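You operate a simulated robot arm through the tools that you are given. There is no shell and no other tool.

You are at the controls of a simulated two-armed robot. One attempt, no reset.

TASK
Connect cart E's plug and air coupling at the docking bay, then throw the clamp lever and open the valve.
Fine: the brake stays on.

Only the result counts: the job must be done as asked and must still hold three seconds after the hand-in. Knocking over, shifting, dropping, spilling or breaking anything else fails it.

THE ROBOT
Two 7-joint arms with two-finger parallel grippers on one trunk that stands fixed in place. Base frame: the origin is at the foot of the trunk, x ahead of it, y to its left, z up. Units: mm, rad, N and s.
The left shoulder is at [71, 156, 1105], the right one opposite. Payload 3.91 kg a hand.
The TCP of each hand is the grasp point between the finger pads, 30 mm short of the fingertips. In the tool frame z runs along the fingers and y along their closing line. Largest opening 110 mm; finger width 20, thickness 10; the body of the gripper, 48 by 112 mm, starts 55 mm behind the TCP.
Orientation is that of the tool frame in the base frame, as [roll, pitch, yaw] about the fixed x, y, z axes, in that order (R = Rz(yaw) Ry(pitch) Rx(roll)). With the fingers straight down and closing along the base's y, the tool's x points along the base's -x, its y along +y and its z along -z.

THE INTERFACE
- The arms move only by the tool play_rows. It takes "left_increments", "right_increments" or both (then of equal length, played together; a hand with none holds still); each is a list of rows, each a list of 6 numbers: the shift along the base's x, y, z in mm, then the turn, a rotation vector about the base's x, y, z in rad. In form: [[tx, ty, tz, rx, ry, rz], ...]. A call has 1 to 20 rows; each row shifts and turns the commanded pose from where the row before left it. "left_grip" and "right_grip" are, for a hand that has rows, the finger opening in mm, from 0 to 110, set as the call begins (left out, the last holds). Rows are played at 5 a second. More than 50 mm and 0.15 rad between two rows, or a gripper value outside its range, and nothing of the call is played. A pose out of reach is approached as far as the arm can. The call stops where the force on the tool passes 40 N (or 10 N more than at its start, if that is more) or the arm is blocked; 0.2 s more then pass. Each finger travels about 108 mm/s and halts on what it meets, pressing with about 42 N; the grip force reading is that of the motor and also rises with nothing between the fingers. The clock runs only during rows and for 0.2 s after the last one: add rows that do not move to give the fingers time. The reply holds the time, the measured pose of the TCP, the force on the tool along the base axes, the opening and the grip force, in the units named above and with some noise, with the torque about the TCP (base axes, N m) and any sound that the robot's microphone picked up.
- Cameras (640 x 400 px; columns grow to the right, rows downward): "scene" is now at [134.5, 1.2, 1325.8]; the picture's right is [0.23, -0.97, 0.00], its down [-0.60, -0.14, -0.78] and it looks along [0.76, 0.18, -0.62] (base axes); focal length 243 px, centre (320, 200). "left" rides on the left gripper at [72, -17, -103] in its tool frame; the picture's right is [0.23, 0.97, 0.00], its down [-0.76, 0.18, -0.62] and it looks along [-0.61, 0.14, 0.78] (tool axes); focal length 222 px, centre (320, 200). "right" rides on the right gripper at [72, 17, -103] in its tool frame; the picture's right is [-0.23, 0.97, 0.00], its down [-0.76, -0.18, -0.62] and it looks along [-0.61, -0.14, 0.78] (tool axes); focal length 222 px, centre (320, 200). There is no depth. A picture from a camera that has moved, and an enlarged one, comes with that camera's place and axes in the base frame and with its lens. The place of the scene camera against the robot may be out by one fixed shift of up to 25 mm in any direction.
- capture(camera): a new picture of that camera. No time passes.
- move_column(by): slides the trunk up (or, below 0, down) by that many mm; the arms and the scene camera ride with it, the base frame stays. It gives what a move gives, with no picture.
- head_to(pan, tilt): turns the head with the scene camera to pan (to the left, within 1.501 rad either way) and tilt (down, from -0.506 to 1.204), counted from straight ahead of the robot. It gives what a move gives.
- zoom(camera, box): a new picture of the part [left, top, right, bottom] of that camera's present view, enlarged. No time passes.
- close_job(): hands the job in; it is judged then, once.

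Places have to be worked out from the pictures, the camera data and where the tool is seen. Open the grippers and draw the arms clear of the work before you hand the job in, unless the task says otherwise.

The tools are called after "Request:" as name(argument=value, ...) on one line, values as JSON. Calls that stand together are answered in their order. play_rows: Moves the arms, as the interface text tells. Its arguments: {"type":"object","properties":{"left_increments":{"type":"array","items":{"type":"array","items":{"type":"number"}}},"left_grip":{"type":"number"},"right_increments":{"type":"array","items":{"type":"array","items":{"type":"number"}}},"right_grip":{"type":"number"}},"required":[]} The other tools are called the same way: move_column (by) slides the trunk up or down; head_to (pan, tilt) turns the head that bears the scene camera; capture (camera) takes a picture; zoom (camera, box) takes an enlarged picture of a part of a camera's view; close_job () hands the job in.

At the start:

```text
clock: 0.0
left_tcp_pos: [709.9, 496.0, 1131.8]
left_tool_rot: [3.14, 0.0, 3.14]
left_ft_force: [-0.4, 0.4, -0.5]
left_moment: [-0.02, 0.04, 0.01]
left_opening: 109.9
left_grasp_force: 0.0
right_tcp_pos: [686.4, -24.5, 1131.1]
right_tool_rot: [-3.142, -0.002, 3.141]
right_ft_force: [0.7, 1.2, 0.0]
right_moment: [-0.01, -0.01, -0.03]
right_opening: 109.9
right_grasp_force: 0.1
trunk travel left (down, up): [-550.0, 390.0]
head pan, tilt: [0.234, 0.67]
```

scene: 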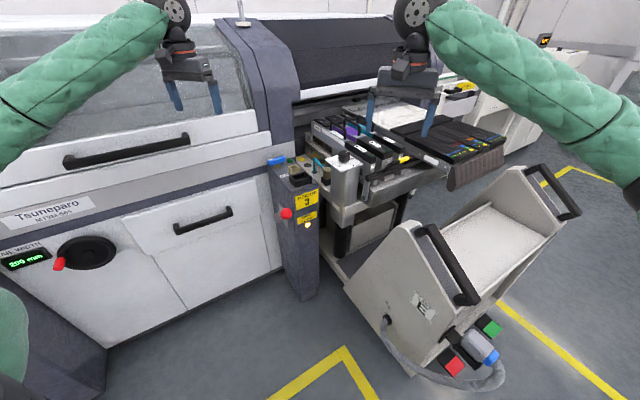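
right: 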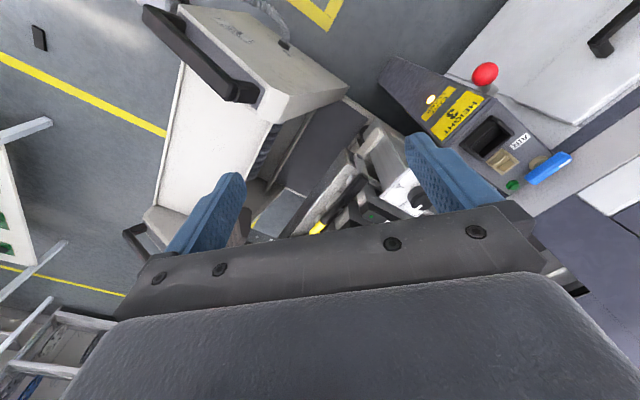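
left: 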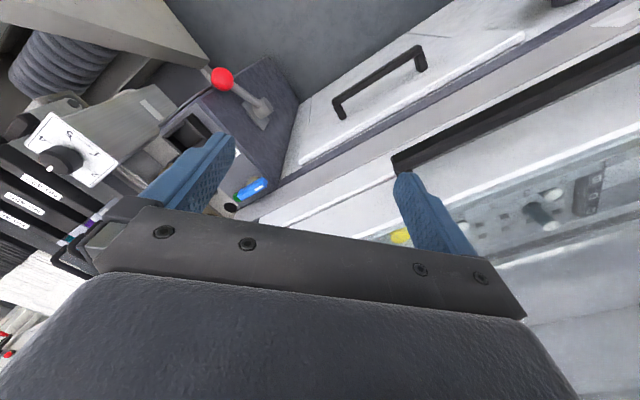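

I start by looking more closely at the docking bay and cart E in the scene view; nothing moves yet.

Request:
zoom(camera="scene", box=[250, 90, 410, 250])

Request:
zoom(camera="scene", box=[340, 160, 600, 400])

Request:
zoom(camera="right", box=[240, 0, 600, 240])

Request:
zoom(camera="left", box=[0, 20, 320, 260])

```text
2.50 times, centred on (330, 170) of scene
camera zoom: at [134.5, 1.2, 1325.8], right [0.23, -0.97, 0.0], down [-0.6, -0.14, -0.78], along [0.76, 0.18, -0.62], focal length 607 px, centre (295, 275)
```

zoom: 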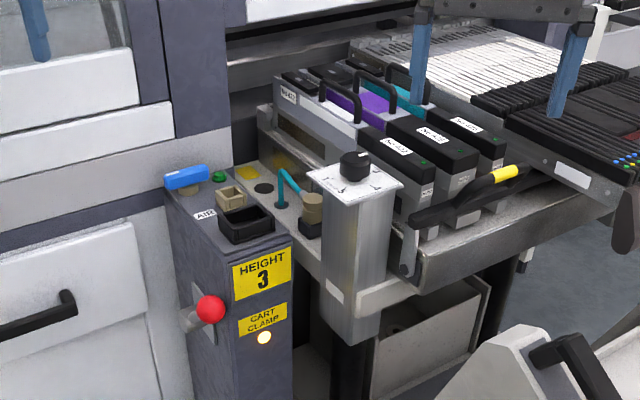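

```text
1.67 times, centred on (470, 280) of scene
camera zoom: at [134.5, 1.2, 1325.8], right [0.23, -0.97, 0.0], down [-0.6, -0.14, -0.78], along [0.76, 0.18, -0.62], focal length 405 px, centre (70, 67)
```

zoom: 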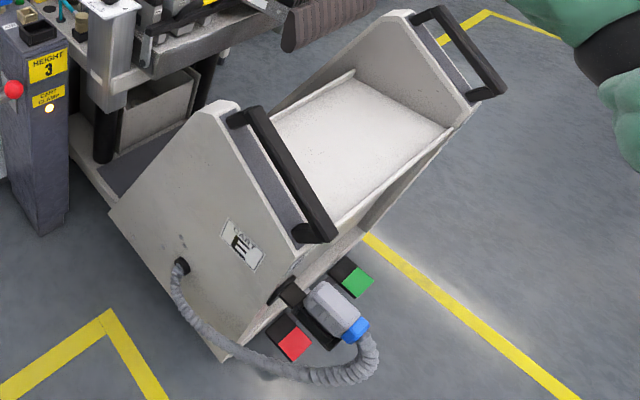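

```text
1.67 times, centred on (420, 120) of right
camera zoom: at [614.7, -7.6, 1235.4], right [0.23, 0.97, 0.0], down [0.76, -0.18, 0.62], along [0.61, -0.14, -0.78], focal length 370 px, centre (153, 333)
```

zoom: 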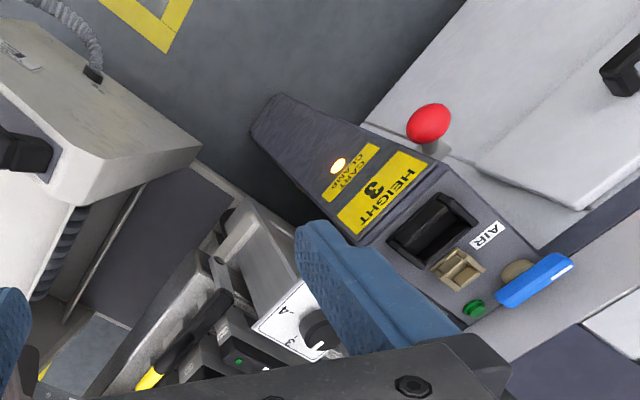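

```text
1.67 times, centred on (160, 140) of left
camera zoom: at [637.2, 478.4, 1234.2], right [-0.23, 0.97, 0.0], down [0.76, 0.18, 0.62], along [0.61, 0.14, -0.78], focal length 370 px, centre (587, 300)
```

zoom: 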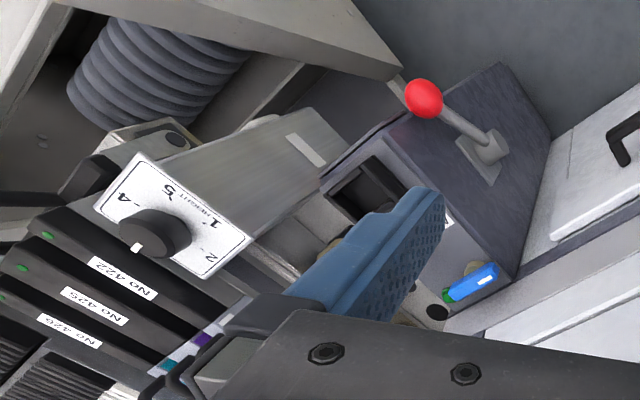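

The views show the bay post (socket, AIR coupler, blue valve handle, clamp lever with red knob) and cart E with a plug parked low between its pedals. I turn the head toward the cart to see more of it.

Request:
head_to(pan=-0.4, tilt=0.9)

Request:
capture(camera="scene")

```text
clock: 1.0
left_tcp_pos: [709.1, 495.0, 1131.6]
left_tool_rot: [-3.141, 0.0, 3.141]
left_ft_force: [-0.4, 0.9, 0.3]
left_moment: [-0.01, 0.03, -0.01]
left_opening: 110.1
left_grasp_force: 0.0
right_tcp_pos: [687.7, -24.2, 1131.4]
right_tool_rot: [3.141, 0.0, -3.141]
right_ft_force: [-0.2, 0.1, -0.4]
right_moment: [0.01, 0.01, 0.02]
right_opening: 109.9
right_grasp_force: 0.0
trunk travel left (down, up): [-550.0, 390.0]
head pan, tilt: [-0.4, 0.901]
```

```text
taken
camera scene: at [120.4, -48.1, 1307.1], right [-0.39, -0.92, 0.0], down [-0.72, 0.3, -0.62], along [0.57, -0.24, -0.78], focal length 243 px, centre (320, 200)
```

scene: 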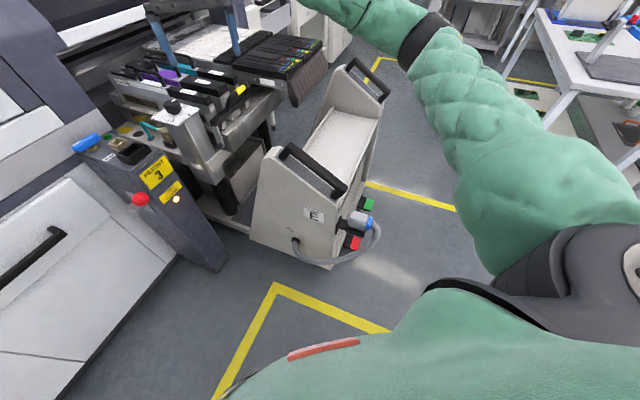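

The cart now sits in the middle of the view. I zoom in on its plug, its hose and the bay.

Request:
zoom(camera="scene", box=[280, 170, 400, 275])

Request:
zoom(camera="scene", box=[60, 80, 220, 220])

Request:
zoom(camera="scene", box=[180, 60, 400, 280])

```text
3.81 times, centred on (340, 222) of scene
camera zoom: at [120.4, -48.1, 1307.1], right [-0.39, -0.92, 0.0], down [-0.72, 0.3, -0.62], along [0.57, -0.24, -0.78], focal length 925 px, centre (244, 114)
```

zoom: 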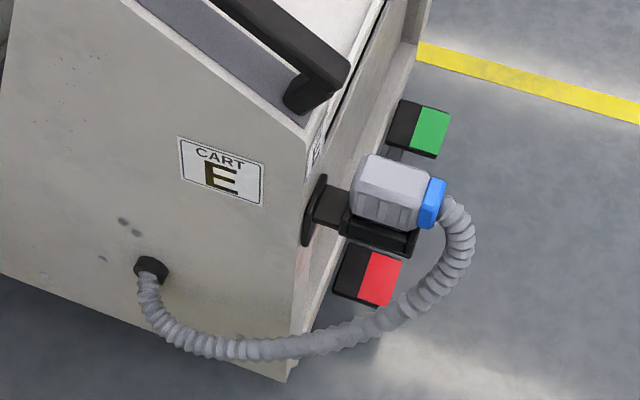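

```text
2.86 times, centred on (140, 150) of scene
camera zoom: at [120.4, -48.1, 1307.1], right [-0.39, -0.92, 0.0], down [-0.72, 0.3, -0.62], along [0.57, -0.24, -0.78], focal length 694 px, centre (834, 343)
```

zoom: 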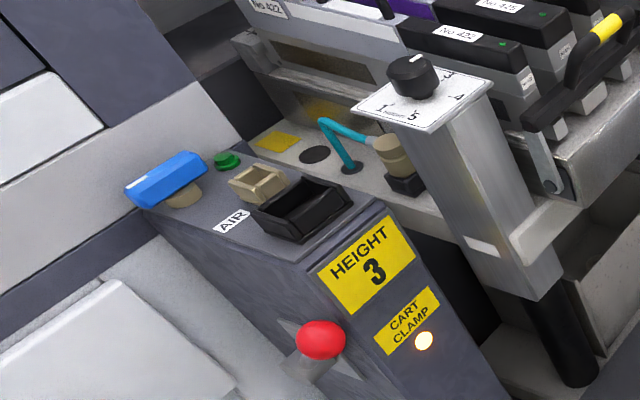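

```text
1.82 times, centred on (290, 170) of scene
camera zoom: at [120.4, -48.1, 1307.1], right [-0.39, -0.92, 0.0], down [-0.72, 0.3, -0.62], along [0.57, -0.24, -0.78], focal length 441 px, centre (374, 254)
```

zoom: 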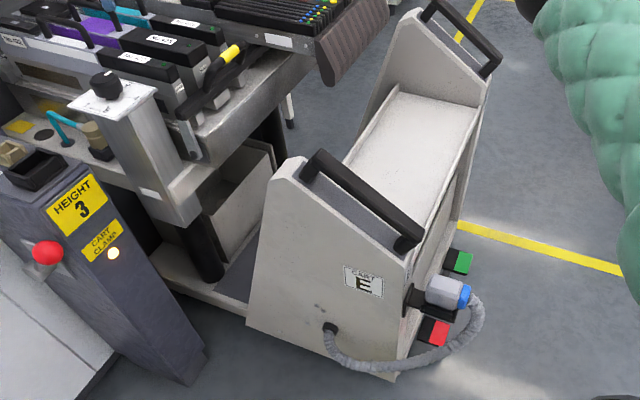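

The plug looks like a hood sitting on a parking cradle at the cart's rear end, roughly at (620,-465,380). The air coupler with its teal hose is parked next to the bay post. I move the right arm over toward the cart, staying high, to get a wrist view of the plug.

Request:
play_rows(right_increments=[[-27, -37, -13, 0, 0, 0], [-27, -37, -13, 0, 0, 0], [-27, -37, -13, 0, 0, 0], [-27, -37, -13, 0, 0, 0], [-27, -37, -13, 0, 0, 0], [-27, -37, -13, 0, 0, 0], [-27, -37, -13, 0, 0, 0], [-27, -37, -13, 0, 0, 0], [-27, -37, -13, 0, 0, 0], [-27, -37, -13, 0, 0, 0]])

Request:
capture(camera="right")

Request:
capture(camera="scene")

```text
clock: 3.2
left_tcp_pos: [706.8, 498.1, 1132.9]
left_tool_rot: [-3.142, 0.003, -3.137]
left_ft_force: [-0.7, 1.0, 1.0]
left_moment: [-0.06, 0.0, 0.0]
left_opening: 110.1
left_grasp_force: 0.1
right_tcp_pos: [422.0, -396.4, 1002.9]
right_tool_rot: [3.141, -0.002, -3.139]
right_ft_force: [-0.7, 0.9, 0.3]
right_moment: [-0.07, -0.03, 0.0]
right_opening: 110.0
right_grasp_force: 0.0
right hand out of reach, approached as far as the arm can: row 10
trunk travel left (down, up): [-550.0, 390.0]
head pan, tilt: [-0.4, 0.901]
```

```text
taken
camera right: at [350.0, -379.6, 1106.3], right [0.22, 0.97, 0.0], down [0.76, -0.18, 0.62], along [0.61, -0.14, -0.78], focal length 222 px, centre (320, 200)
```

right: 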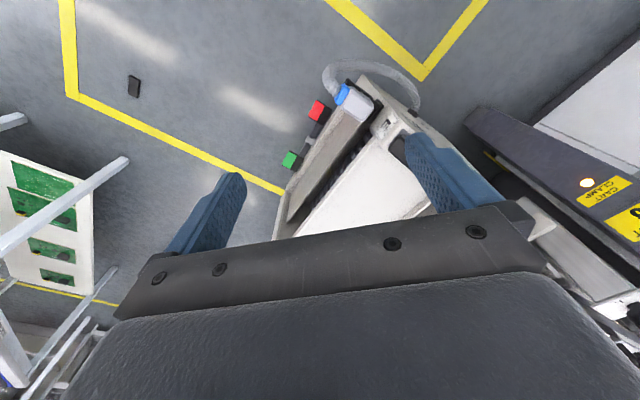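

```text
taken
camera scene: at [118.3, -48.0, 1307.3], right [-0.39, -0.92, 0.0], down [-0.72, 0.3, -0.62], along [0.57, -0.24, -0.78], focal length 243 px, centre (320, 200)
```

scene: 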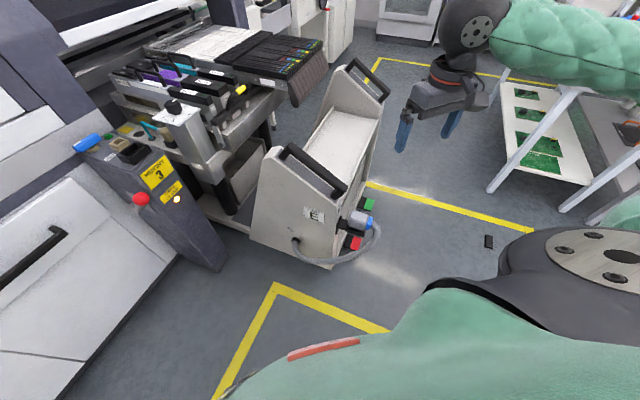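

Triangulating from both views puts the plug at about (477,-337,643), nearer and higher than I first guessed. I zoom in on it.

Request:
zoom(camera="right", box=[290, 40, 450, 140])

Request:
zoom(camera="scene", box=[300, 190, 400, 270])

```text
4.00 times, centred on (370, 90) of right
camera zoom: at [350.0, -379.6, 1106.3], right [0.22, 0.97, 0.0], down [0.76, -0.18, 0.62], along [0.61, -0.14, -0.78], focal length 888 px, centre (120, 640)
```

zoom: 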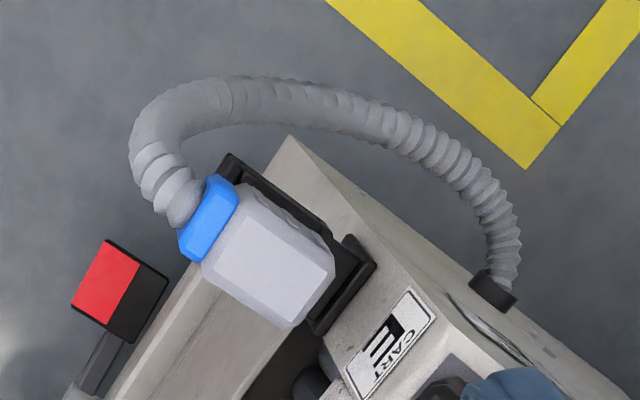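

```text
5.00 times, centred on (350, 230) of scene
camera zoom: at [118.3, -48.0, 1307.3], right [-0.39, -0.92, 0.0], down [-0.72, 0.3, -0.62], along [0.57, -0.24, -0.78], focal length 1214 px, centre (170, 50)
```

zoom: 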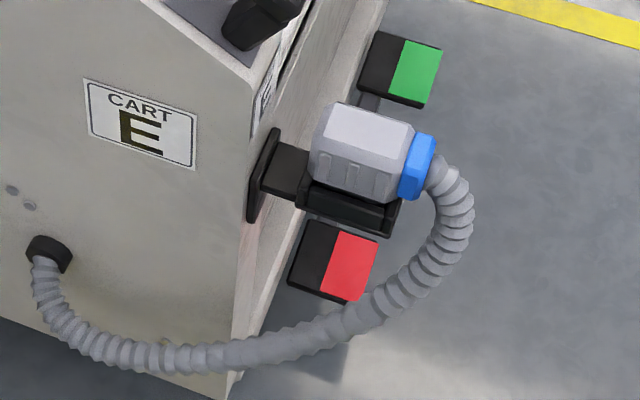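

The hood sits mating face down on a black tray, with its hose gland pointing along about (-0.7,-0.7). Next I bring the left wrist camera over the bay post to see the socket, AIR coupler, valve and lever up close.

Request:
play_rows(left_increments=[[-5, -38.6, -17.6, 0, 0, 0], [-5, -38.6, -17.6, 0, 0, 0], [-5, -38.6, -17.6, 0, 0, 0], [-5, -38.6, -17.6, 0, 0, 0], [-5, -38.6, -17.6, 0, 0, 0], [-5, -38.6, -17.6, 0, 0, 0], [-5, -38.6, -17.6, 0, 0, 0]])

Request:
capture(camera="left")

Request:
zoom(camera="left", box=[240, 60, 400, 160])

```text
clock: 4.8
left_tcp_pos: [674.0, 225.5, 1007.8]
left_tool_rot: [3.139, -0.001, -3.14]
left_ft_force: [0.5, -0.1, -0.6]
left_moment: [-0.01, 0.04, 0.02]
left_opening: 110.0
left_grasp_force: 0.1
right_tcp_pos: [424.0, -397.3, 1002.0]
right_tool_rot: [3.14, -0.005, -3.139]
right_ft_force: [1.0, -0.8, 0.7]
right_moment: [0.04, -0.01, 0.0]
right_opening: 109.8
right_grasp_force: 0.1
trunk travel left (down, up): [-550.0, 390.0]
head pan, tilt: [-0.4, 0.901]
```

```text
taken
camera left: at [602.0, 207.6, 1111.4], right [-0.23, 0.97, 0.0], down [0.76, 0.18, 0.62], along [0.61, 0.14, -0.78], focal length 222 px, centre (320, 200)
```

left: 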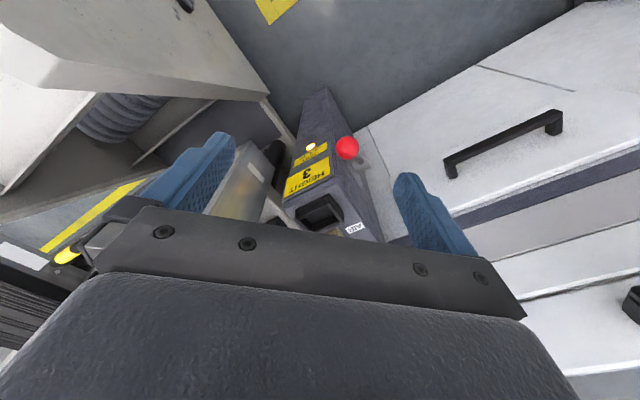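

```text
4.00 times, centred on (320, 110) of left
camera zoom: at [602.0, 207.6, 1111.4], right [-0.23, 0.97, 0.0], down [0.76, 0.18, 0.62], along [0.61, 0.14, -0.78], focal length 888 px, centre (320, 560)
```

zoom: 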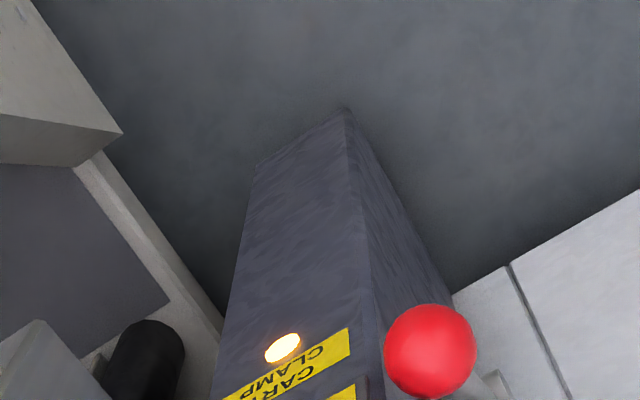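

The gripper blocks the socket from here; the usable part of the view lies almost straight below the hand. I move the left hand directly above the post at a safe height.

Request:
play_rows(left_increments=[[39, 8, 0, 0, 0, 0], [39, 8, 0, 0, 0, 0], [39, 8, 0, 0, 0, 0], [39, 8, 0, 0, 0, 0]])

Request:
capture(camera="left")

Request:
zoom(camera="left", box=[200, 20, 440, 200])

```text
clock: 5.8
left_tcp_pos: [830.2, 258.2, 1007.3]
left_tool_rot: [-3.141, -0.001, 3.141]
left_ft_force: [0.8, 0.1, -0.9]
left_moment: [0.0, -0.02, -0.03]
left_opening: 109.9
left_grasp_force: 0.1
right_tcp_pos: [424.8, -396.7, 1001.1]
right_tool_rot: [3.14, -0.002, 3.14]
right_ft_force: [0.0, -0.7, 1.0]
right_moment: [0.02, 0.04, 0.04]
right_opening: 110.1
right_grasp_force: 0.0
trunk travel left (down, up): [-550.0, 390.0]
head pan, tilt: [-0.4, 0.901]
```

```text
taken
camera left: at [758.2, 239.9, 1110.0], right [-0.23, 0.97, 0.0], down [0.76, 0.18, 0.62], along [0.61, 0.14, -0.78], focal length 222 px, centre (320, 200)
```

left: 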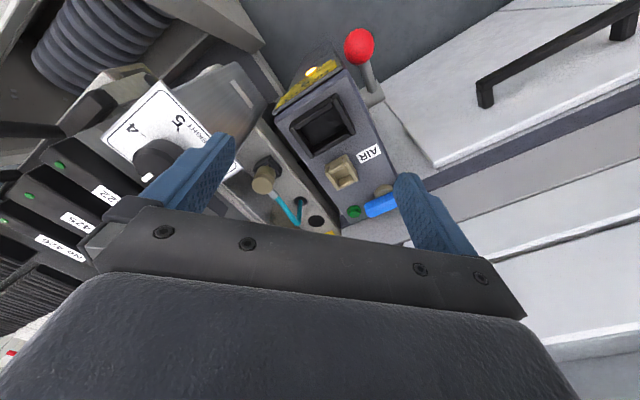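

```text
2.22 times, centred on (320, 110) of left
camera zoom: at [758.2, 239.9, 1110.0], right [-0.23, 0.97, 0.0], down [0.76, 0.18, 0.62], along [0.61, 0.14, -0.78], focal length 494 px, centre (320, 400)
```

zoom: 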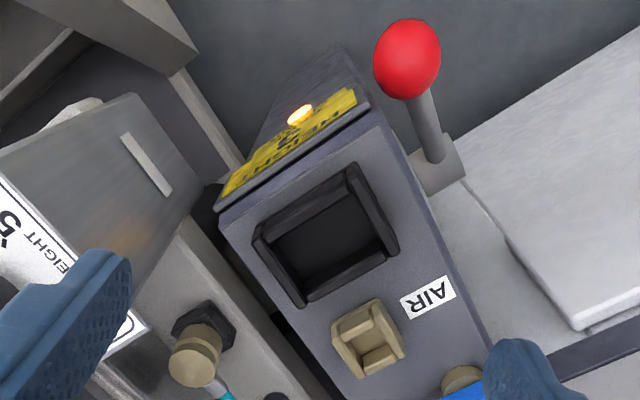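

This is a good view of the socket, the AIR port, the parked coupler and the lever knob, which I place at about (771,302,724). I shift the left hand for a second viewpoint to triangulate.

Request:
play_rows(left_increments=[[-12, 40, 0, 0, 0, 0], [-12, 40, 0, 0, 0, 0], [-12, 0, -20, 0, 0, 0]])

Request:
zoom(camera="left", box=[160, 0, 480, 200])

Request:
zoom(camera="left", box=[120, 100, 280, 200])

```text
clock: 6.6
left_tcp_pos: [793.8, 337.0, 988.5]
left_tool_rot: [3.141, -0.001, 3.141]
left_ft_force: [1.2, -0.2, 0.6]
left_moment: [0.01, 0.04, 0.03]
left_opening: 110.2
left_grasp_force: 0.1
right_tcp_pos: [422.5, -397.2, 1000.4]
right_tool_rot: [3.14, -0.004, 3.141]
right_ft_force: [1.7, -0.3, -0.4]
right_moment: [0.01, 0.02, 0.01]
right_opening: 110.0
right_grasp_force: 0.1
trunk travel left (down, up): [-550.0, 390.0]
head pan, tilt: [-0.4, 0.901]
```

```text
2.00 times, centred on (320, 100) of left
camera zoom: at [721.8, 319.3, 1091.0], right [-0.23, 0.97, 0.0], down [0.76, 0.18, 0.62], along [0.61, 0.14, -0.78], focal length 444 px, centre (320, 400)
```

zoom: 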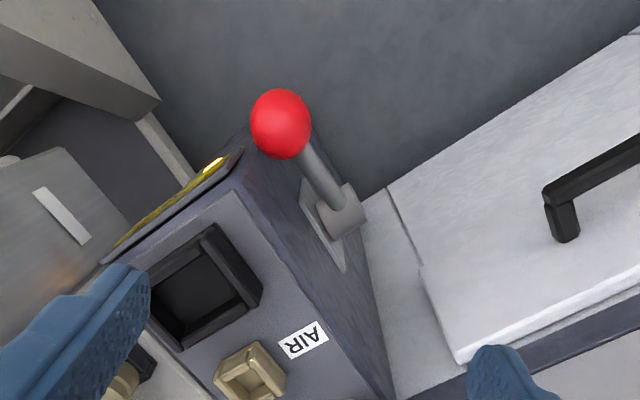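

```text
4.00 times, centred on (200, 150) of left
camera zoom: at [721.8, 319.3, 1091.0], right [-0.23, 0.97, 0.0], down [0.76, 0.18, 0.62], along [0.61, 0.14, -0.78], focal length 888 px, centre (800, 400)
```

zoom: 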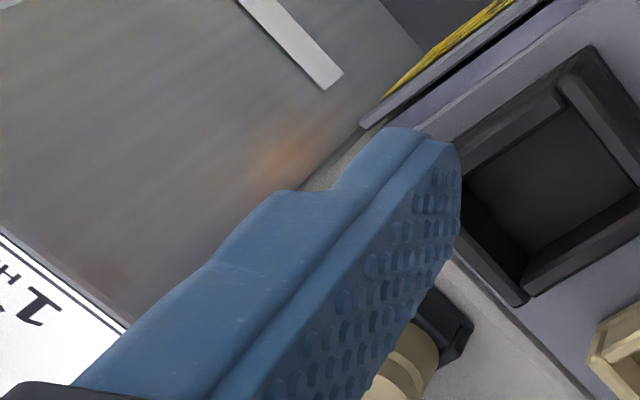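

From the two views I get: socket centre about (873,270,800) with its long side along (0.71,-0.70), and AIR port about (934,314,800). I move the left hand a bit forward and right for a second view of the parked coupler, the valve and the dial.

Request:
play_rows(left_increments=[[25, -35, 15, 0, 0, 0], [25, -35, 15, 0, 0, 0], [35, -30, 5, 0, 0, 0]])

Request:
capture(camera="left")

Request:
zoom(camera="left", box=[160, 50, 400, 200])

Request:
zoom(camera="left", box=[230, 120, 390, 220])

```text
clock: 7.4
left_tcp_pos: [879.5, 236.6, 1023.1]
left_tool_rot: [3.139, -0.003, -3.137]
left_ft_force: [1.1, -0.2, 1.4]
left_moment: [-0.04, 0.0, 0.0]
left_opening: 109.9
left_grasp_force: 0.0
right_tcp_pos: [425.1, -397.1, 999.9]
right_tool_rot: [3.138, -0.004, -3.141]
right_ft_force: [0.7, -0.1, -1.1]
right_moment: [0.0, 0.04, -0.01]
right_opening: 110.2
right_grasp_force: 0.1
trunk travel left (down, up): [-550.0, 390.0]
head pan, tilt: [-0.4, 0.901]
```

```text
taken
camera left: at [808.0, 219.1, 1125.6], right [-0.23, 0.97, 0.0], down [0.76, 0.18, 0.62], along [0.6, 0.14, -0.78], focal length 222 px, centre (320, 200)
```

left: 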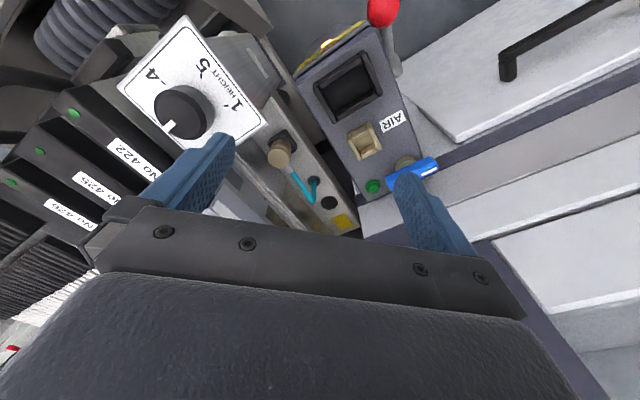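

```text
2.67 times, centred on (280, 125) of left
camera zoom: at [808.0, 219.1, 1125.6], right [-0.23, 0.97, 0.0], down [0.76, 0.18, 0.62], along [0.6, 0.14, -0.78], focal length 592 px, centre (427, 400)
```

zoom: 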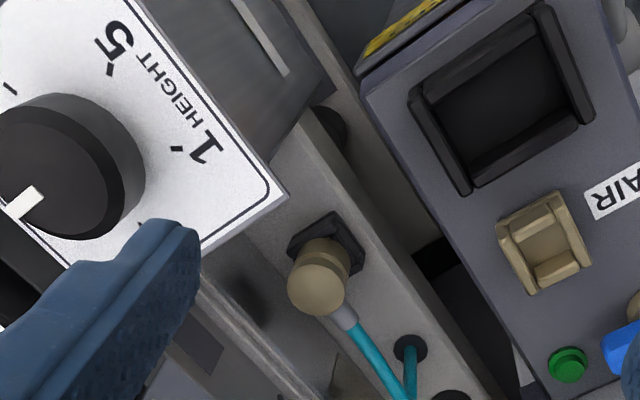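

```text
4.00 times, centred on (310, 170) of left
camera zoom: at [808.0, 219.1, 1125.6], right [-0.23, 0.97, 0.0], down [0.76, 0.18, 0.62], along [0.6, 0.14, -0.78], focal length 888 px, centre (360, 320)
```

zoom: 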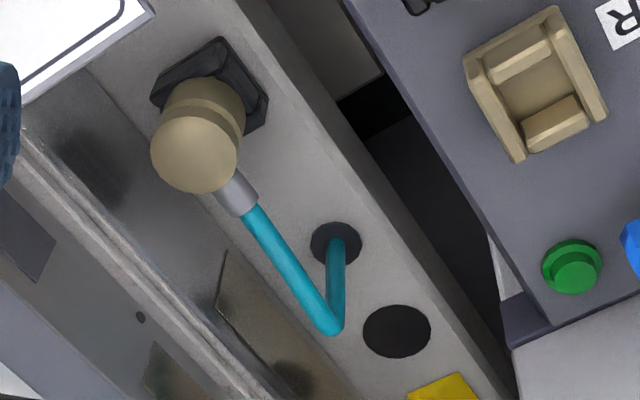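

The parked air coupler is about at (1014,190,766), sitting vertical with its teal hose leaving sideways. The dial pointer seems to be at 3, matching the post label. I move the left hand toward the valve to see its handle and hub clearly.

Request:
play_rows(left_increments=[[-5, 42, 0, 0, 0, 0], [-5, 42, 0, 0, 0, 0], [-5, 42, 0, 0, 0, 0], [-5, 42, 0, 0, 0, 0]])

Request:
zoom(camera="left", box=[180, 50, 420, 200])

Request:
zoom(camera="left", box=[260, 90, 420, 190])

```text
clock: 8.4
left_tcp_pos: [859.1, 404.4, 1023.4]
left_tool_rot: [-3.14, 0.001, 3.14]
left_ft_force: [-0.6, 0.7, -0.4]
left_moment: [-0.02, 0.03, -0.03]
left_opening: 110.2
left_grasp_force: 0.0
right_tcp_pos: [422.9, -397.0, 1001.2]
right_tool_rot: [-3.14, -0.002, 3.14]
right_ft_force: [0.6, -0.4, 0.0]
right_moment: [-0.04, -0.04, -0.01]
right_opening: 109.9
right_grasp_force: 0.0
trunk travel left (down, up): [-550.0, 390.0]
head pan, tilt: [-0.4, 0.901]
```

```text
2.67 times, centred on (300, 125) of left
camera zoom: at [786.9, 387.9, 1126.3], right [-0.23, 0.97, 0.0], down [0.76, 0.18, 0.62], along [0.61, 0.14, -0.78], focal length 592 px, centre (373, 400)
```

zoom: 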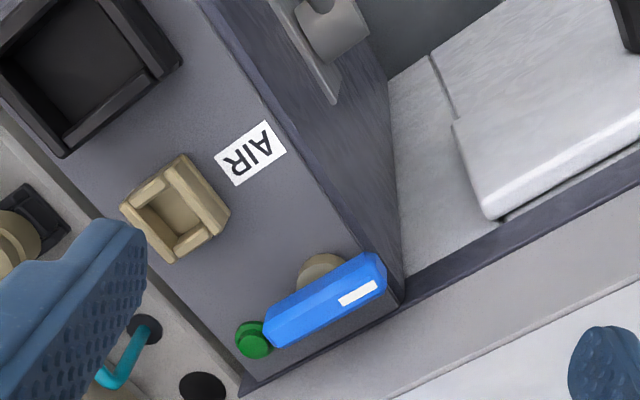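

```text
4.00 times, centred on (340, 140) of left
camera zoom: at [786.9, 387.9, 1126.3], right [-0.23, 0.97, 0.0], down [0.76, 0.18, 0.62], along [0.61, 0.14, -0.78], focal length 888 px, centre (240, 440)
```

zoom: 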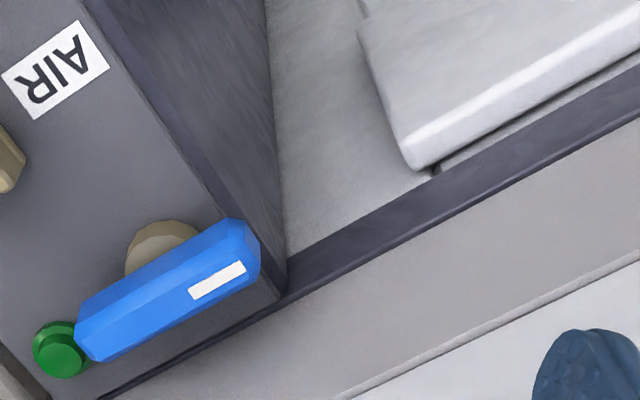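

The valve handle is a bar centred at about (948,399,838), lying across the post. Now I go back above the socket and zoom hard on it and on the AIR port, to look for key features.

Request:
play_rows(left_increments=[[0, -36, -5, 0, 0, 0], [0, -36, -5, 0, 0, 0], [0, -36, -5, 0, 0, 0], [0, -24, -5, 0, 0, 0]])

Request:
zoom(camera="left", box=[290, 60, 400, 130])

Request:
zoom(camera="left", box=[320, 130, 400, 180])

Request:
zoom(camera="left", box=[220, 120, 320, 200])

Request:
zoom(camera="right", box=[315, 70, 395, 125])

```text
clock: 9.4
left_tcp_pos: [859.2, 273.5, 1003.6]
left_tool_rot: [3.141, 0.001, 3.141]
left_ft_force: [-0.6, -0.4, 0.2]
left_moment: [0.02, -0.01, -0.03]
left_opening: 110.0
left_grasp_force: 0.1
right_tcp_pos: [422.5, -397.1, 1000.5]
right_tool_rot: [3.14, -0.004, 3.141]
right_ft_force: [-0.5, -0.5, -0.1]
right_moment: [0.03, 0.0, 0.0]
right_opening: 110.1
right_grasp_force: 0.1
trunk travel left (down, up): [-550.0, 390.0]
head pan, tilt: [-0.4, 0.901]
```

```text
5.71 times, centred on (345, 95) of left
camera zoom: at [787.7, 255.5, 1105.7], right [-0.23, 0.97, 0.0], down [0.76, 0.18, 0.62], along [0.61, 0.14, -0.78], focal length 1269 px, centre (177, 800)
```

zoom: 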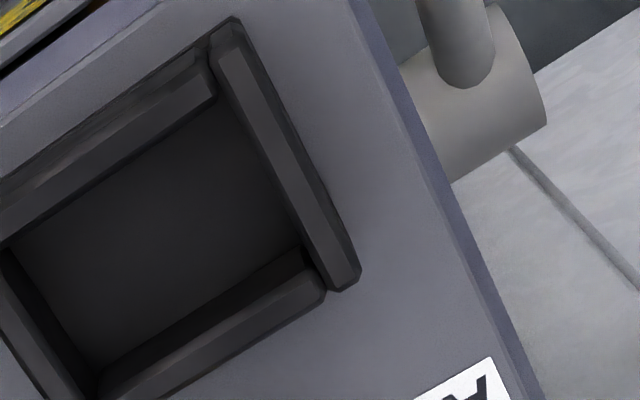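

```text
8.00 times, centred on (360, 155) of left
camera zoom: at [787.7, 255.5, 1105.7], right [-0.23, 0.97, 0.0], down [0.76, 0.18, 0.62], along [0.61, 0.14, -0.78], focal length 1777 px, centre (0, 560)
```

zoom: 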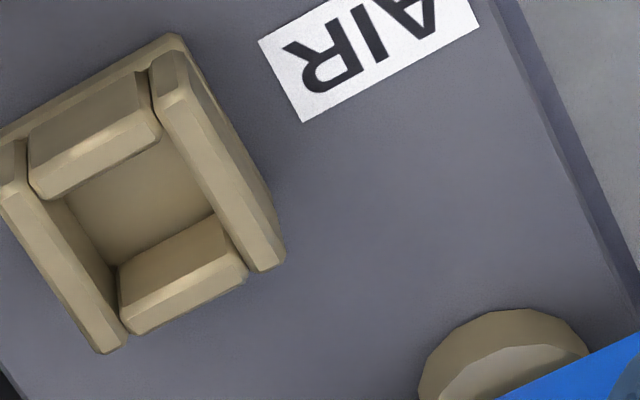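

```text
5.00 times, centred on (270, 160) of left
camera zoom: at [787.7, 255.5, 1105.7], right [-0.23, 0.97, 0.0], down [0.76, 0.18, 0.62], along [0.61, 0.14, -0.78], focal length 1111 px, centre (570, 400)
```

zoom: 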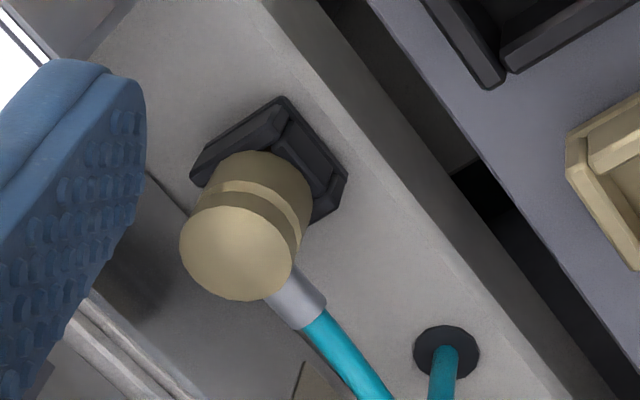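

```text
7.27 times, centred on (355, 98) of right
camera zoom: at [351.5, -380.3, 1105.6], right [0.23, 0.97, 0.0], down [0.76, -0.18, 0.62], along [0.6, -0.14, -0.78], focal length 1615 px, centre (66, 946)
```

zoom: 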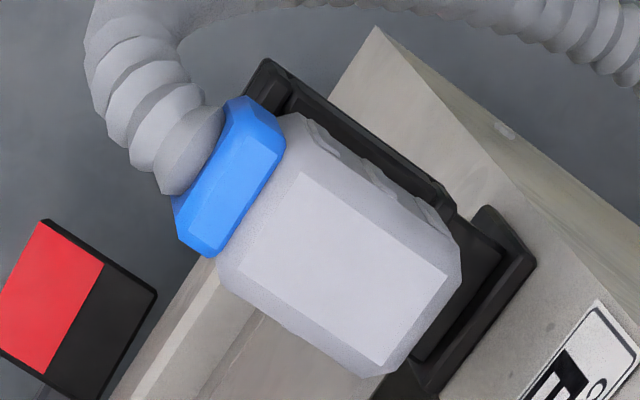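

The socket well measures about 58x42 mm inside, matching the hood, with its long axis along (0.7,-0.7), and I can see no key. The left arm reaches both the plug and the socket, so it will carry the plug. I move the right hand away to the right and look back at the bay with the head.

Request:
play_rows(right_increments=[[10, -44, 12, 0, 0, 0], [10, -44, 12, 0, 0, 0], [10, -44, 12, 0, 0, 0], [10, -44, 12, 0, 0, 0], [10, -44, 12, 0, 0, 0]])

Request:
head_to(pan=0.25, tilt=0.5)

Request:
capture(camera="scene")

Request:
zoom(camera="scene", box=[230, 160, 390, 260])

```text
clock: 10.6
left_tcp_pos: [860.6, 272.8, 1003.4]
left_tool_rot: [3.14, 0.0, 3.141]
left_ft_force: [0.2, 0.5, 0.6]
left_moment: [0.01, -0.01, 0.02]
left_opening: 110.0
left_grasp_force: 0.0
right_tcp_pos: [474.4, -618.4, 1063.0]
right_tool_rot: [3.141, 0.001, 3.141]
right_ft_force: [0.1, -0.1, 0.4]
right_moment: [0.01, -0.01, -0.03]
right_opening: 110.2
right_grasp_force: 0.0
trunk travel left (down, up): [-550.0, 390.0]
head pan, tilt: [-0.4, 0.901]
```

```text
clock: 11.7
left_tcp_pos: [860.0, 272.5, 1003.5]
left_tool_rot: [3.141, 0.0, 3.142]
left_ft_force: [0.1, 0.4, 0.4]
left_moment: [0.0, -0.01, -0.02]
left_opening: 110.2
left_grasp_force: 0.0
right_tcp_pos: [474.2, -618.7, 1061.5]
right_tool_rot: [3.141, 0.001, -3.142]
right_ft_force: [0.2, -0.2, 0.9]
right_moment: [0.01, -0.02, -0.02]
right_opening: 110.1
right_grasp_force: 0.1
trunk travel left (down, up): [-550.0, 390.0]
head pan, tilt: [0.25, 0.499]
```

```text
taken
camera scene: at [138.8, 3.2, 1340.9], right [0.25, -0.97, 0.0], down [-0.46, -0.12, -0.88], along [0.85, 0.22, -0.48], focal length 243 px, centre (320, 200)
```

scene: 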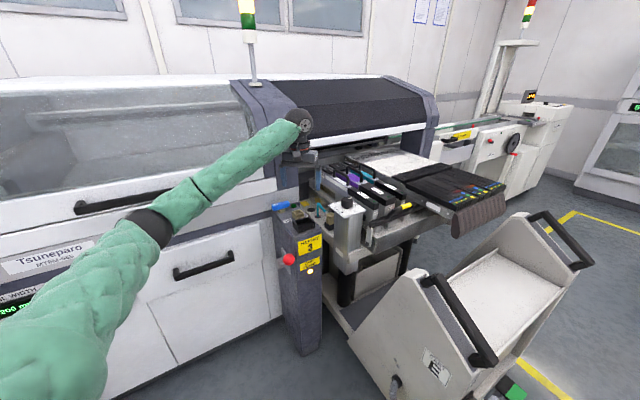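

```text
4.00 times, centred on (310, 210) of scene
camera zoom: at [138.8, 3.2, 1340.9], right [0.25, -0.97, 0.0], down [-0.46, -0.12, -0.88], along [0.85, 0.22, -0.48], focal length 971 px, centre (360, 160)
```

zoom: 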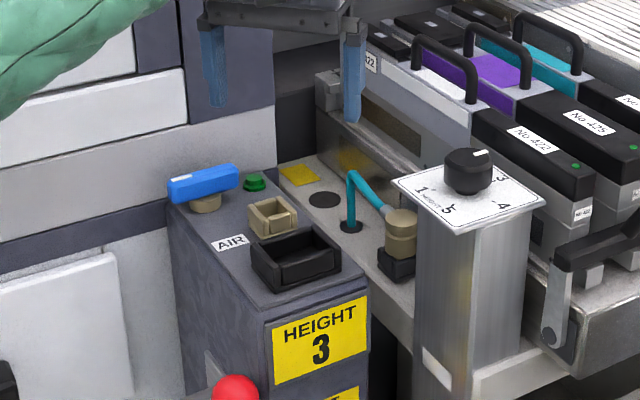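

The dial pointer is on 3, matching the HEIGHT 3 label. I now take the left hand high over toward the plug, turning it +45° so that its fingers will close across the hood.

Request:
play_rows(left_increments=[[-24, -38, 0, 0, 0, 0.049], [-24, -38, 0, 0, 0, 0.049], [-24, -38, 0, 0, 0, 0.049], [-24, -38, 0, 0, 0, 0.049], [-24, -38, 0, 0, 0, 0.049], [-24, -38, 0, 0, 0, 0.049], [-24, -38, 0, 0, 0, 0.049], [-24, -38, 0, 0, 0, 0.049], [-24, -38, 0, 0, 0, 0.049], [-24, -38, 0, 0, 0, 0.049], [-24, -38, 0, 0, 0, 0.049], [-24, -38, 0, 0, 0, 0.049]])

Request:
head_to(pan=-0.5, tilt=0.9)

Request:
capture(camera="scene")

Request:
capture(camera="left")

```text
clock: 14.2
left_tcp_pos: [569.9, -183.4, 1003.7]
left_tool_rot: [-3.141, 0.001, -2.553]
left_ft_force: [0.2, -0.1, -0.7]
left_moment: [-0.01, 0.0, 0.0]
left_opening: 110.0
left_grasp_force: 0.1
right_tcp_pos: [473.8, -619.2, 1061.0]
right_tool_rot: [3.14, 0.0, -3.14]
right_ft_force: [0.6, 0.2, 0.0]
right_moment: [-0.01, -0.02, 0.03]
right_opening: 109.9
right_grasp_force: 0.0
trunk travel left (down, up): [-550.0, 390.0]
head pan, tilt: [0.25, 0.499]
```

```text
clock: 15.3
left_tcp_pos: [571.5, -182.1, 1004.0]
left_tool_rot: [-3.141, 0.0, -2.554]
left_ft_force: [-0.1, -0.3, -0.4]
left_moment: [0.02, -0.01, 0.01]
left_opening: 110.2
left_grasp_force: 0.0
right_tcp_pos: [473.8, -617.8, 1061.1]
right_tool_rot: [3.141, 0.0, -3.141]
right_ft_force: [-0.6, 0.0, 0.0]
right_moment: [0.0, 0.02, -0.01]
right_opening: 110.1
right_grasp_force: 0.0
trunk travel left (down, up): [-550.0, 390.0]
head pan, tilt: [-0.499, 0.901]
```

```text
taken
camera scene: at [116.9, -55.4, 1307.1], right [-0.48, -0.88, 0.0], down [-0.69, 0.37, -0.62], along [0.55, -0.3, -0.78], focal length 243 px, centre (320, 200)
```

scene: 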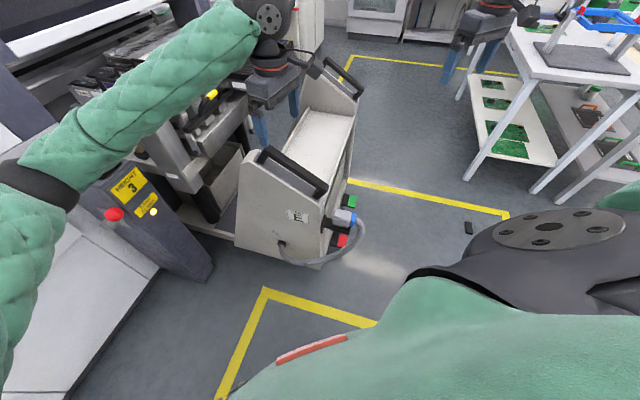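

```text
taken
camera left: at [520.2, -236.8, 1105.9], right [-0.73, 0.68, 0.0], down [0.53, 0.57, 0.62], along [0.43, 0.45, -0.78], focal length 222 px, centre (320, 200)
```

left: 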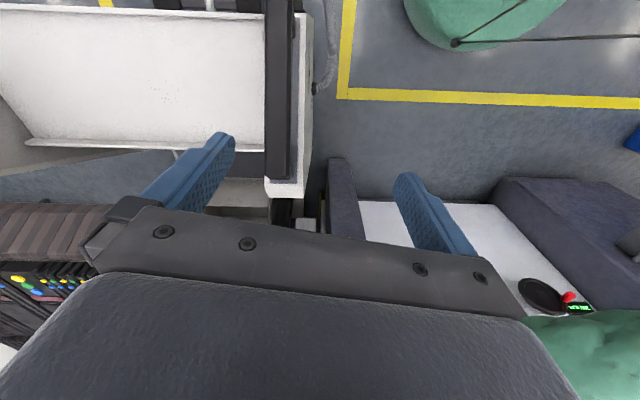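

The left arm crosses over freely. I continue to a point above the plug at about z 950 and finish the turn to 225°.

Request:
play_rows(left_increments=[[-19, -31, -10, 0, 0, 0.0395], [-19, -31, -10, 0, 0, 0.0395], [-19, -31, -10, 0, 0, 0.0395], [-19, -31, -10, 0, 0, 0.0395], [-19, -31, -10, 0, 0, 0.0395]])

Request:
capture(camera="left")

Request:
capture(camera="scene")

```text
clock: 16.6
left_tcp_pos: [476.0, -337.6, 952.8]
left_tool_rot: [-3.142, 0.002, -2.356]
left_ft_force: [-1.0, -0.8, 0.5]
left_moment: [0.02, 0.0, -0.04]
left_opening: 109.9
left_grasp_force: 0.0
right_tcp_pos: [473.9, -618.1, 1063.0]
right_tool_rot: [3.139, -0.002, -3.14]
right_ft_force: [-0.1, -0.6, 0.3]
right_moment: [0.04, 0.01, 0.0]
right_opening: 109.8
right_grasp_force: 0.2
trunk travel left (down, up): [-550.0, 390.0]
head pan, tilt: [-0.499, 0.901]
```

```text
taken
camera left: at [437.4, -402.2, 1055.3], right [-0.85, 0.53, 0.0], down [0.41, 0.66, 0.62], along [0.33, 0.53, -0.78], focal length 222 px, centre (320, 200)
```

left: 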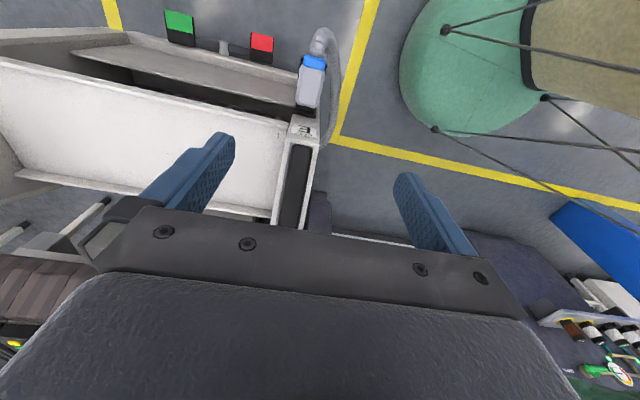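

```text
taken
camera scene: at [116.6, -56.7, 1307.1], right [-0.48, -0.88, 0.0], down [-0.69, 0.38, -0.62], along [0.55, -0.3, -0.78], focal length 243 px, centre (320, 200)
```

scene: 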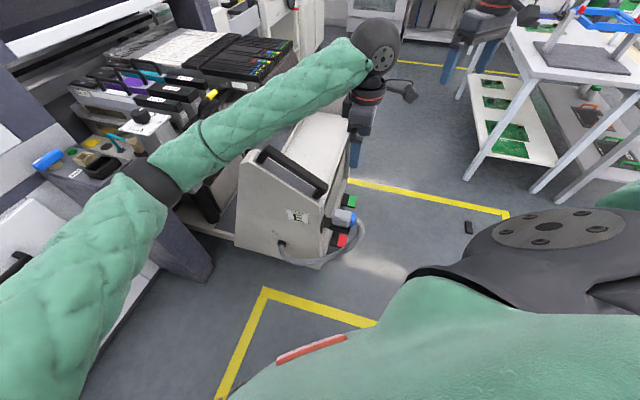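

The plug lies ahead of the hand and further out along the hose side. I zoom in to measure it more precisely.

Request:
zoom(camera="left", box=[250, 20, 378, 100])

Request:
zoom(camera="scene", box=[280, 180, 392, 250])

```text
5.00 times, centred on (314, 60) of left
camera zoom: at [437.4, -402.2, 1055.3], right [-0.85, 0.53, 0.0], down [0.41, 0.66, 0.62], along [0.33, 0.53, -0.78], focal length 1111 px, centre (350, 900)
```

zoom: 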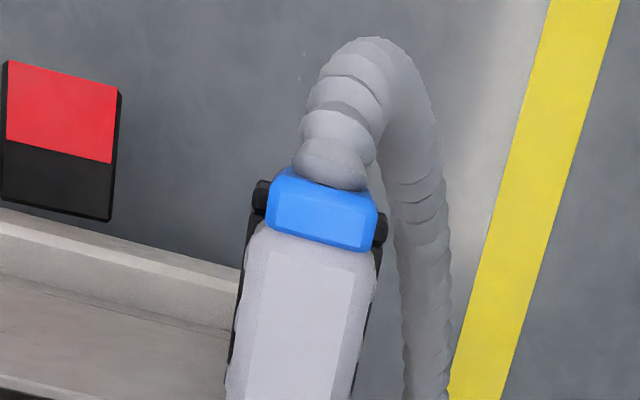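

```text
5.71 times, centred on (336, 215) of scene
camera zoom: at [116.6, -56.7, 1307.1], right [-0.48, -0.88, 0.0], down [-0.69, 0.38, -0.62], along [0.55, -0.3, -0.78], focal length 1387 px, centre (229, 114)
```

zoom: 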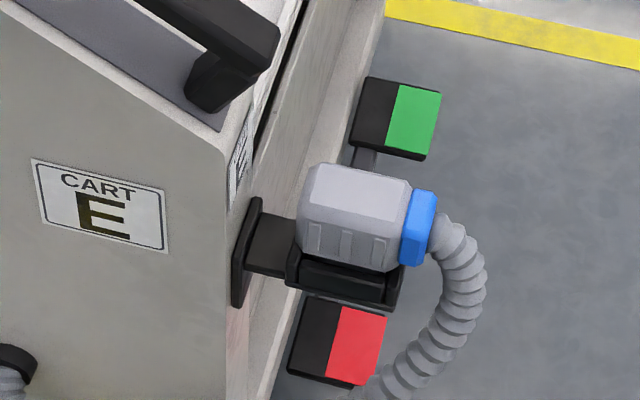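

Refined estimate: gland about (473,-362,610), hood centre about (500,-334) with its top near z 620, and the cart handle end around (541,-285,732). I centre over the hood and come down to z 790 for a closer look.

Request:
play_rows(left_increments=[[12, 2, -40, 0, 0, 0], [12, 2, -40, 0, 0, 0], [0, 0, -40, 0, 0, 0], [0, 0, -40, 0, 0, 0]])

Request:
capture(camera="left")

Request:
zoom(camera="scene", box=[260, 110, 420, 250])

```text
clock: 17.6
left_tcp_pos: [500.3, -334.2, 792.3]
left_tool_rot: [3.14, -0.001, -2.355]
left_ft_force: [0.3, -0.7, -0.3]
left_moment: [-0.03, -0.02, 0.01]
left_opening: 110.0
left_grasp_force: 0.1
right_tcp_pos: [474.1, -617.6, 1062.5]
right_tool_rot: [-3.141, -0.001, 3.141]
right_ft_force: [-0.3, 0.4, -0.4]
right_moment: [0.02, 0.02, -0.02]
right_opening: 109.8
right_grasp_force: 0.0
trunk travel left (down, up): [-550.0, 390.0]
head pan, tilt: [-0.499, 0.901]
```

```text
taken
camera left: at [461.0, -398.2, 895.6], right [-0.85, 0.53, 0.0], down [0.41, 0.66, 0.62], along [0.33, 0.53, -0.78], focal length 222 px, centre (320, 200)
```

left: 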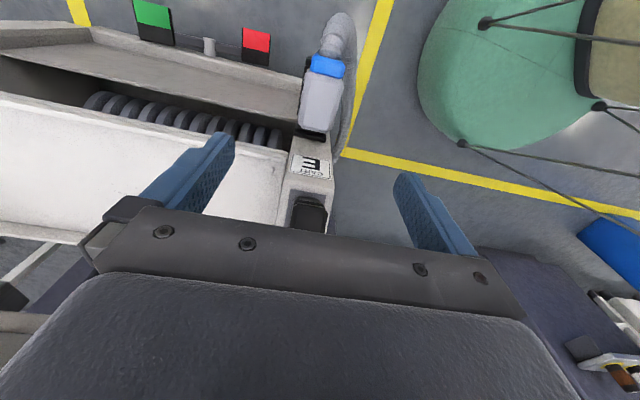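

```text
2.86 times, centred on (340, 180) of scene
camera zoom: at [117.1, -55.7, 1307.2], right [-0.48, -0.88, 0.0], down [-0.69, 0.38, -0.62], along [0.54, -0.3, -0.78], focal length 694 px, centre (263, 257)
```

zoom: 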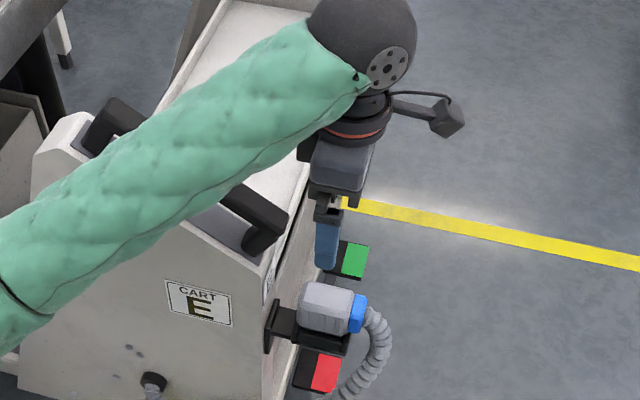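

The hand is nearly centred. I zoom on the hood from here to measure its outline and top height.

Request:
zoom(camera="left", box=[260, 40, 388, 150])

Request:
zoom(camera="scene", box=[310, 140, 374, 250])

```text
3.64 times, centred on (324, 95) of left
camera zoom: at [461.0, -398.2, 895.6], right [-0.85, 0.53, 0.0], down [0.41, 0.66, 0.62], along [0.33, 0.53, -0.78], focal length 808 px, centre (306, 582)
```

zoom: 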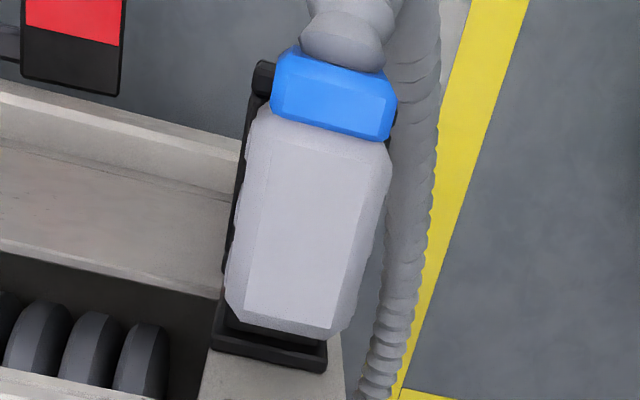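

```text
3.64 times, centred on (342, 195) of scene
camera zoom: at [117.1, -55.7, 1307.2], right [-0.48, -0.88, 0.0], down [-0.69, 0.38, -0.62], along [0.54, -0.3, -0.78], focal length 883 px, centre (240, 218)
```

zoom: 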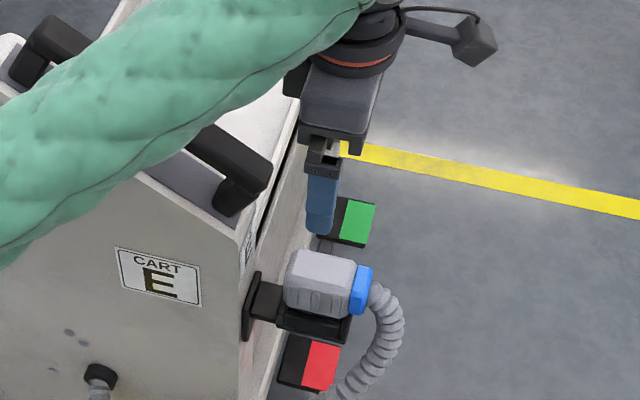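

The hood centre (500.7,-334.4) is directly under the TCP, and its top is near z 625. I come down to z≈672 and check clearance in the scene view.

Request:
play_rows(left_increments=[[0, 0, -40, 0, 0, 0], [0, 0, -40, 0, 0, 0], [0, 0, -40, 0, 0, 0], [0, 0, 0, 0, 0, 0]])

Request:
zoom(camera="scene", box=[290, 140, 390, 250])

Request:
zoom(camera="left", box=[200, 20, 440, 200])

```text
clock: 18.6
left_tcp_pos: [500.5, -332.9, 673.8]
left_tool_rot: [-3.14, 0.0, -2.356]
left_ft_force: [0.0, 0.4, -0.5]
left_moment: [-0.02, -0.02, 0.01]
left_opening: 110.0
left_grasp_force: 0.1
right_tcp_pos: [474.4, -617.9, 1063.8]
right_tool_rot: [3.141, -0.001, 3.142]
right_ft_force: [-0.8, -0.6, 0.5]
right_moment: [0.0, 0.01, -0.01]
right_opening: 109.9
right_grasp_force: 0.0
trunk travel left (down, up): [-550.0, 390.0]
head pan, tilt: [-0.499, 0.901]
```

```text
3.64 times, centred on (340, 195) of scene
camera zoom: at [116.7, -55.5, 1307.1], right [-0.48, -0.88, 0.0], down [-0.69, 0.38, -0.62], along [0.55, -0.3, -0.78], focal length 883 px, centre (247, 218)
```

zoom: 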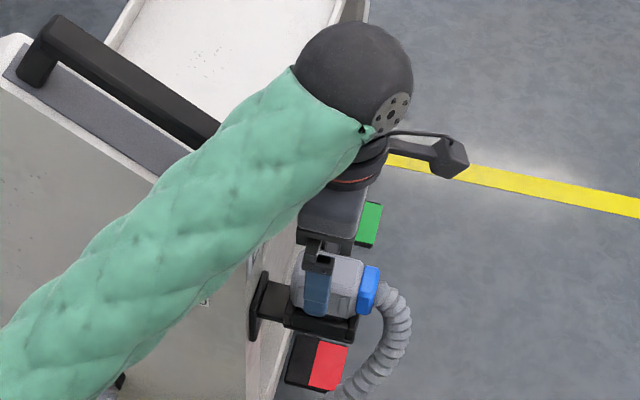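

```text
2.22 times, centred on (320, 110) of left
camera zoom: at [461.1, -396.9, 776.5], right [-0.85, 0.53, 0.0], down [0.41, 0.66, 0.62], along [0.33, 0.53, -0.78], focal length 494 px, centre (320, 400)
```

zoom: 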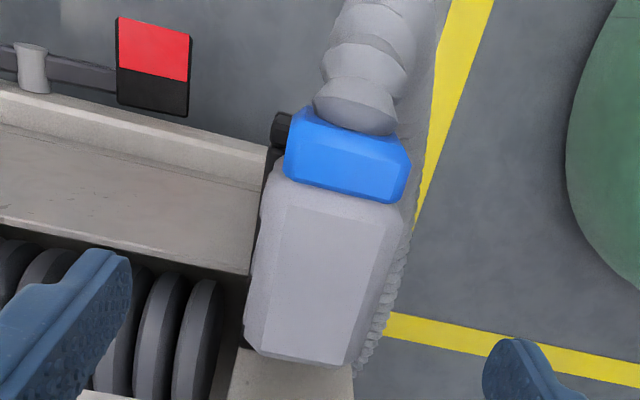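

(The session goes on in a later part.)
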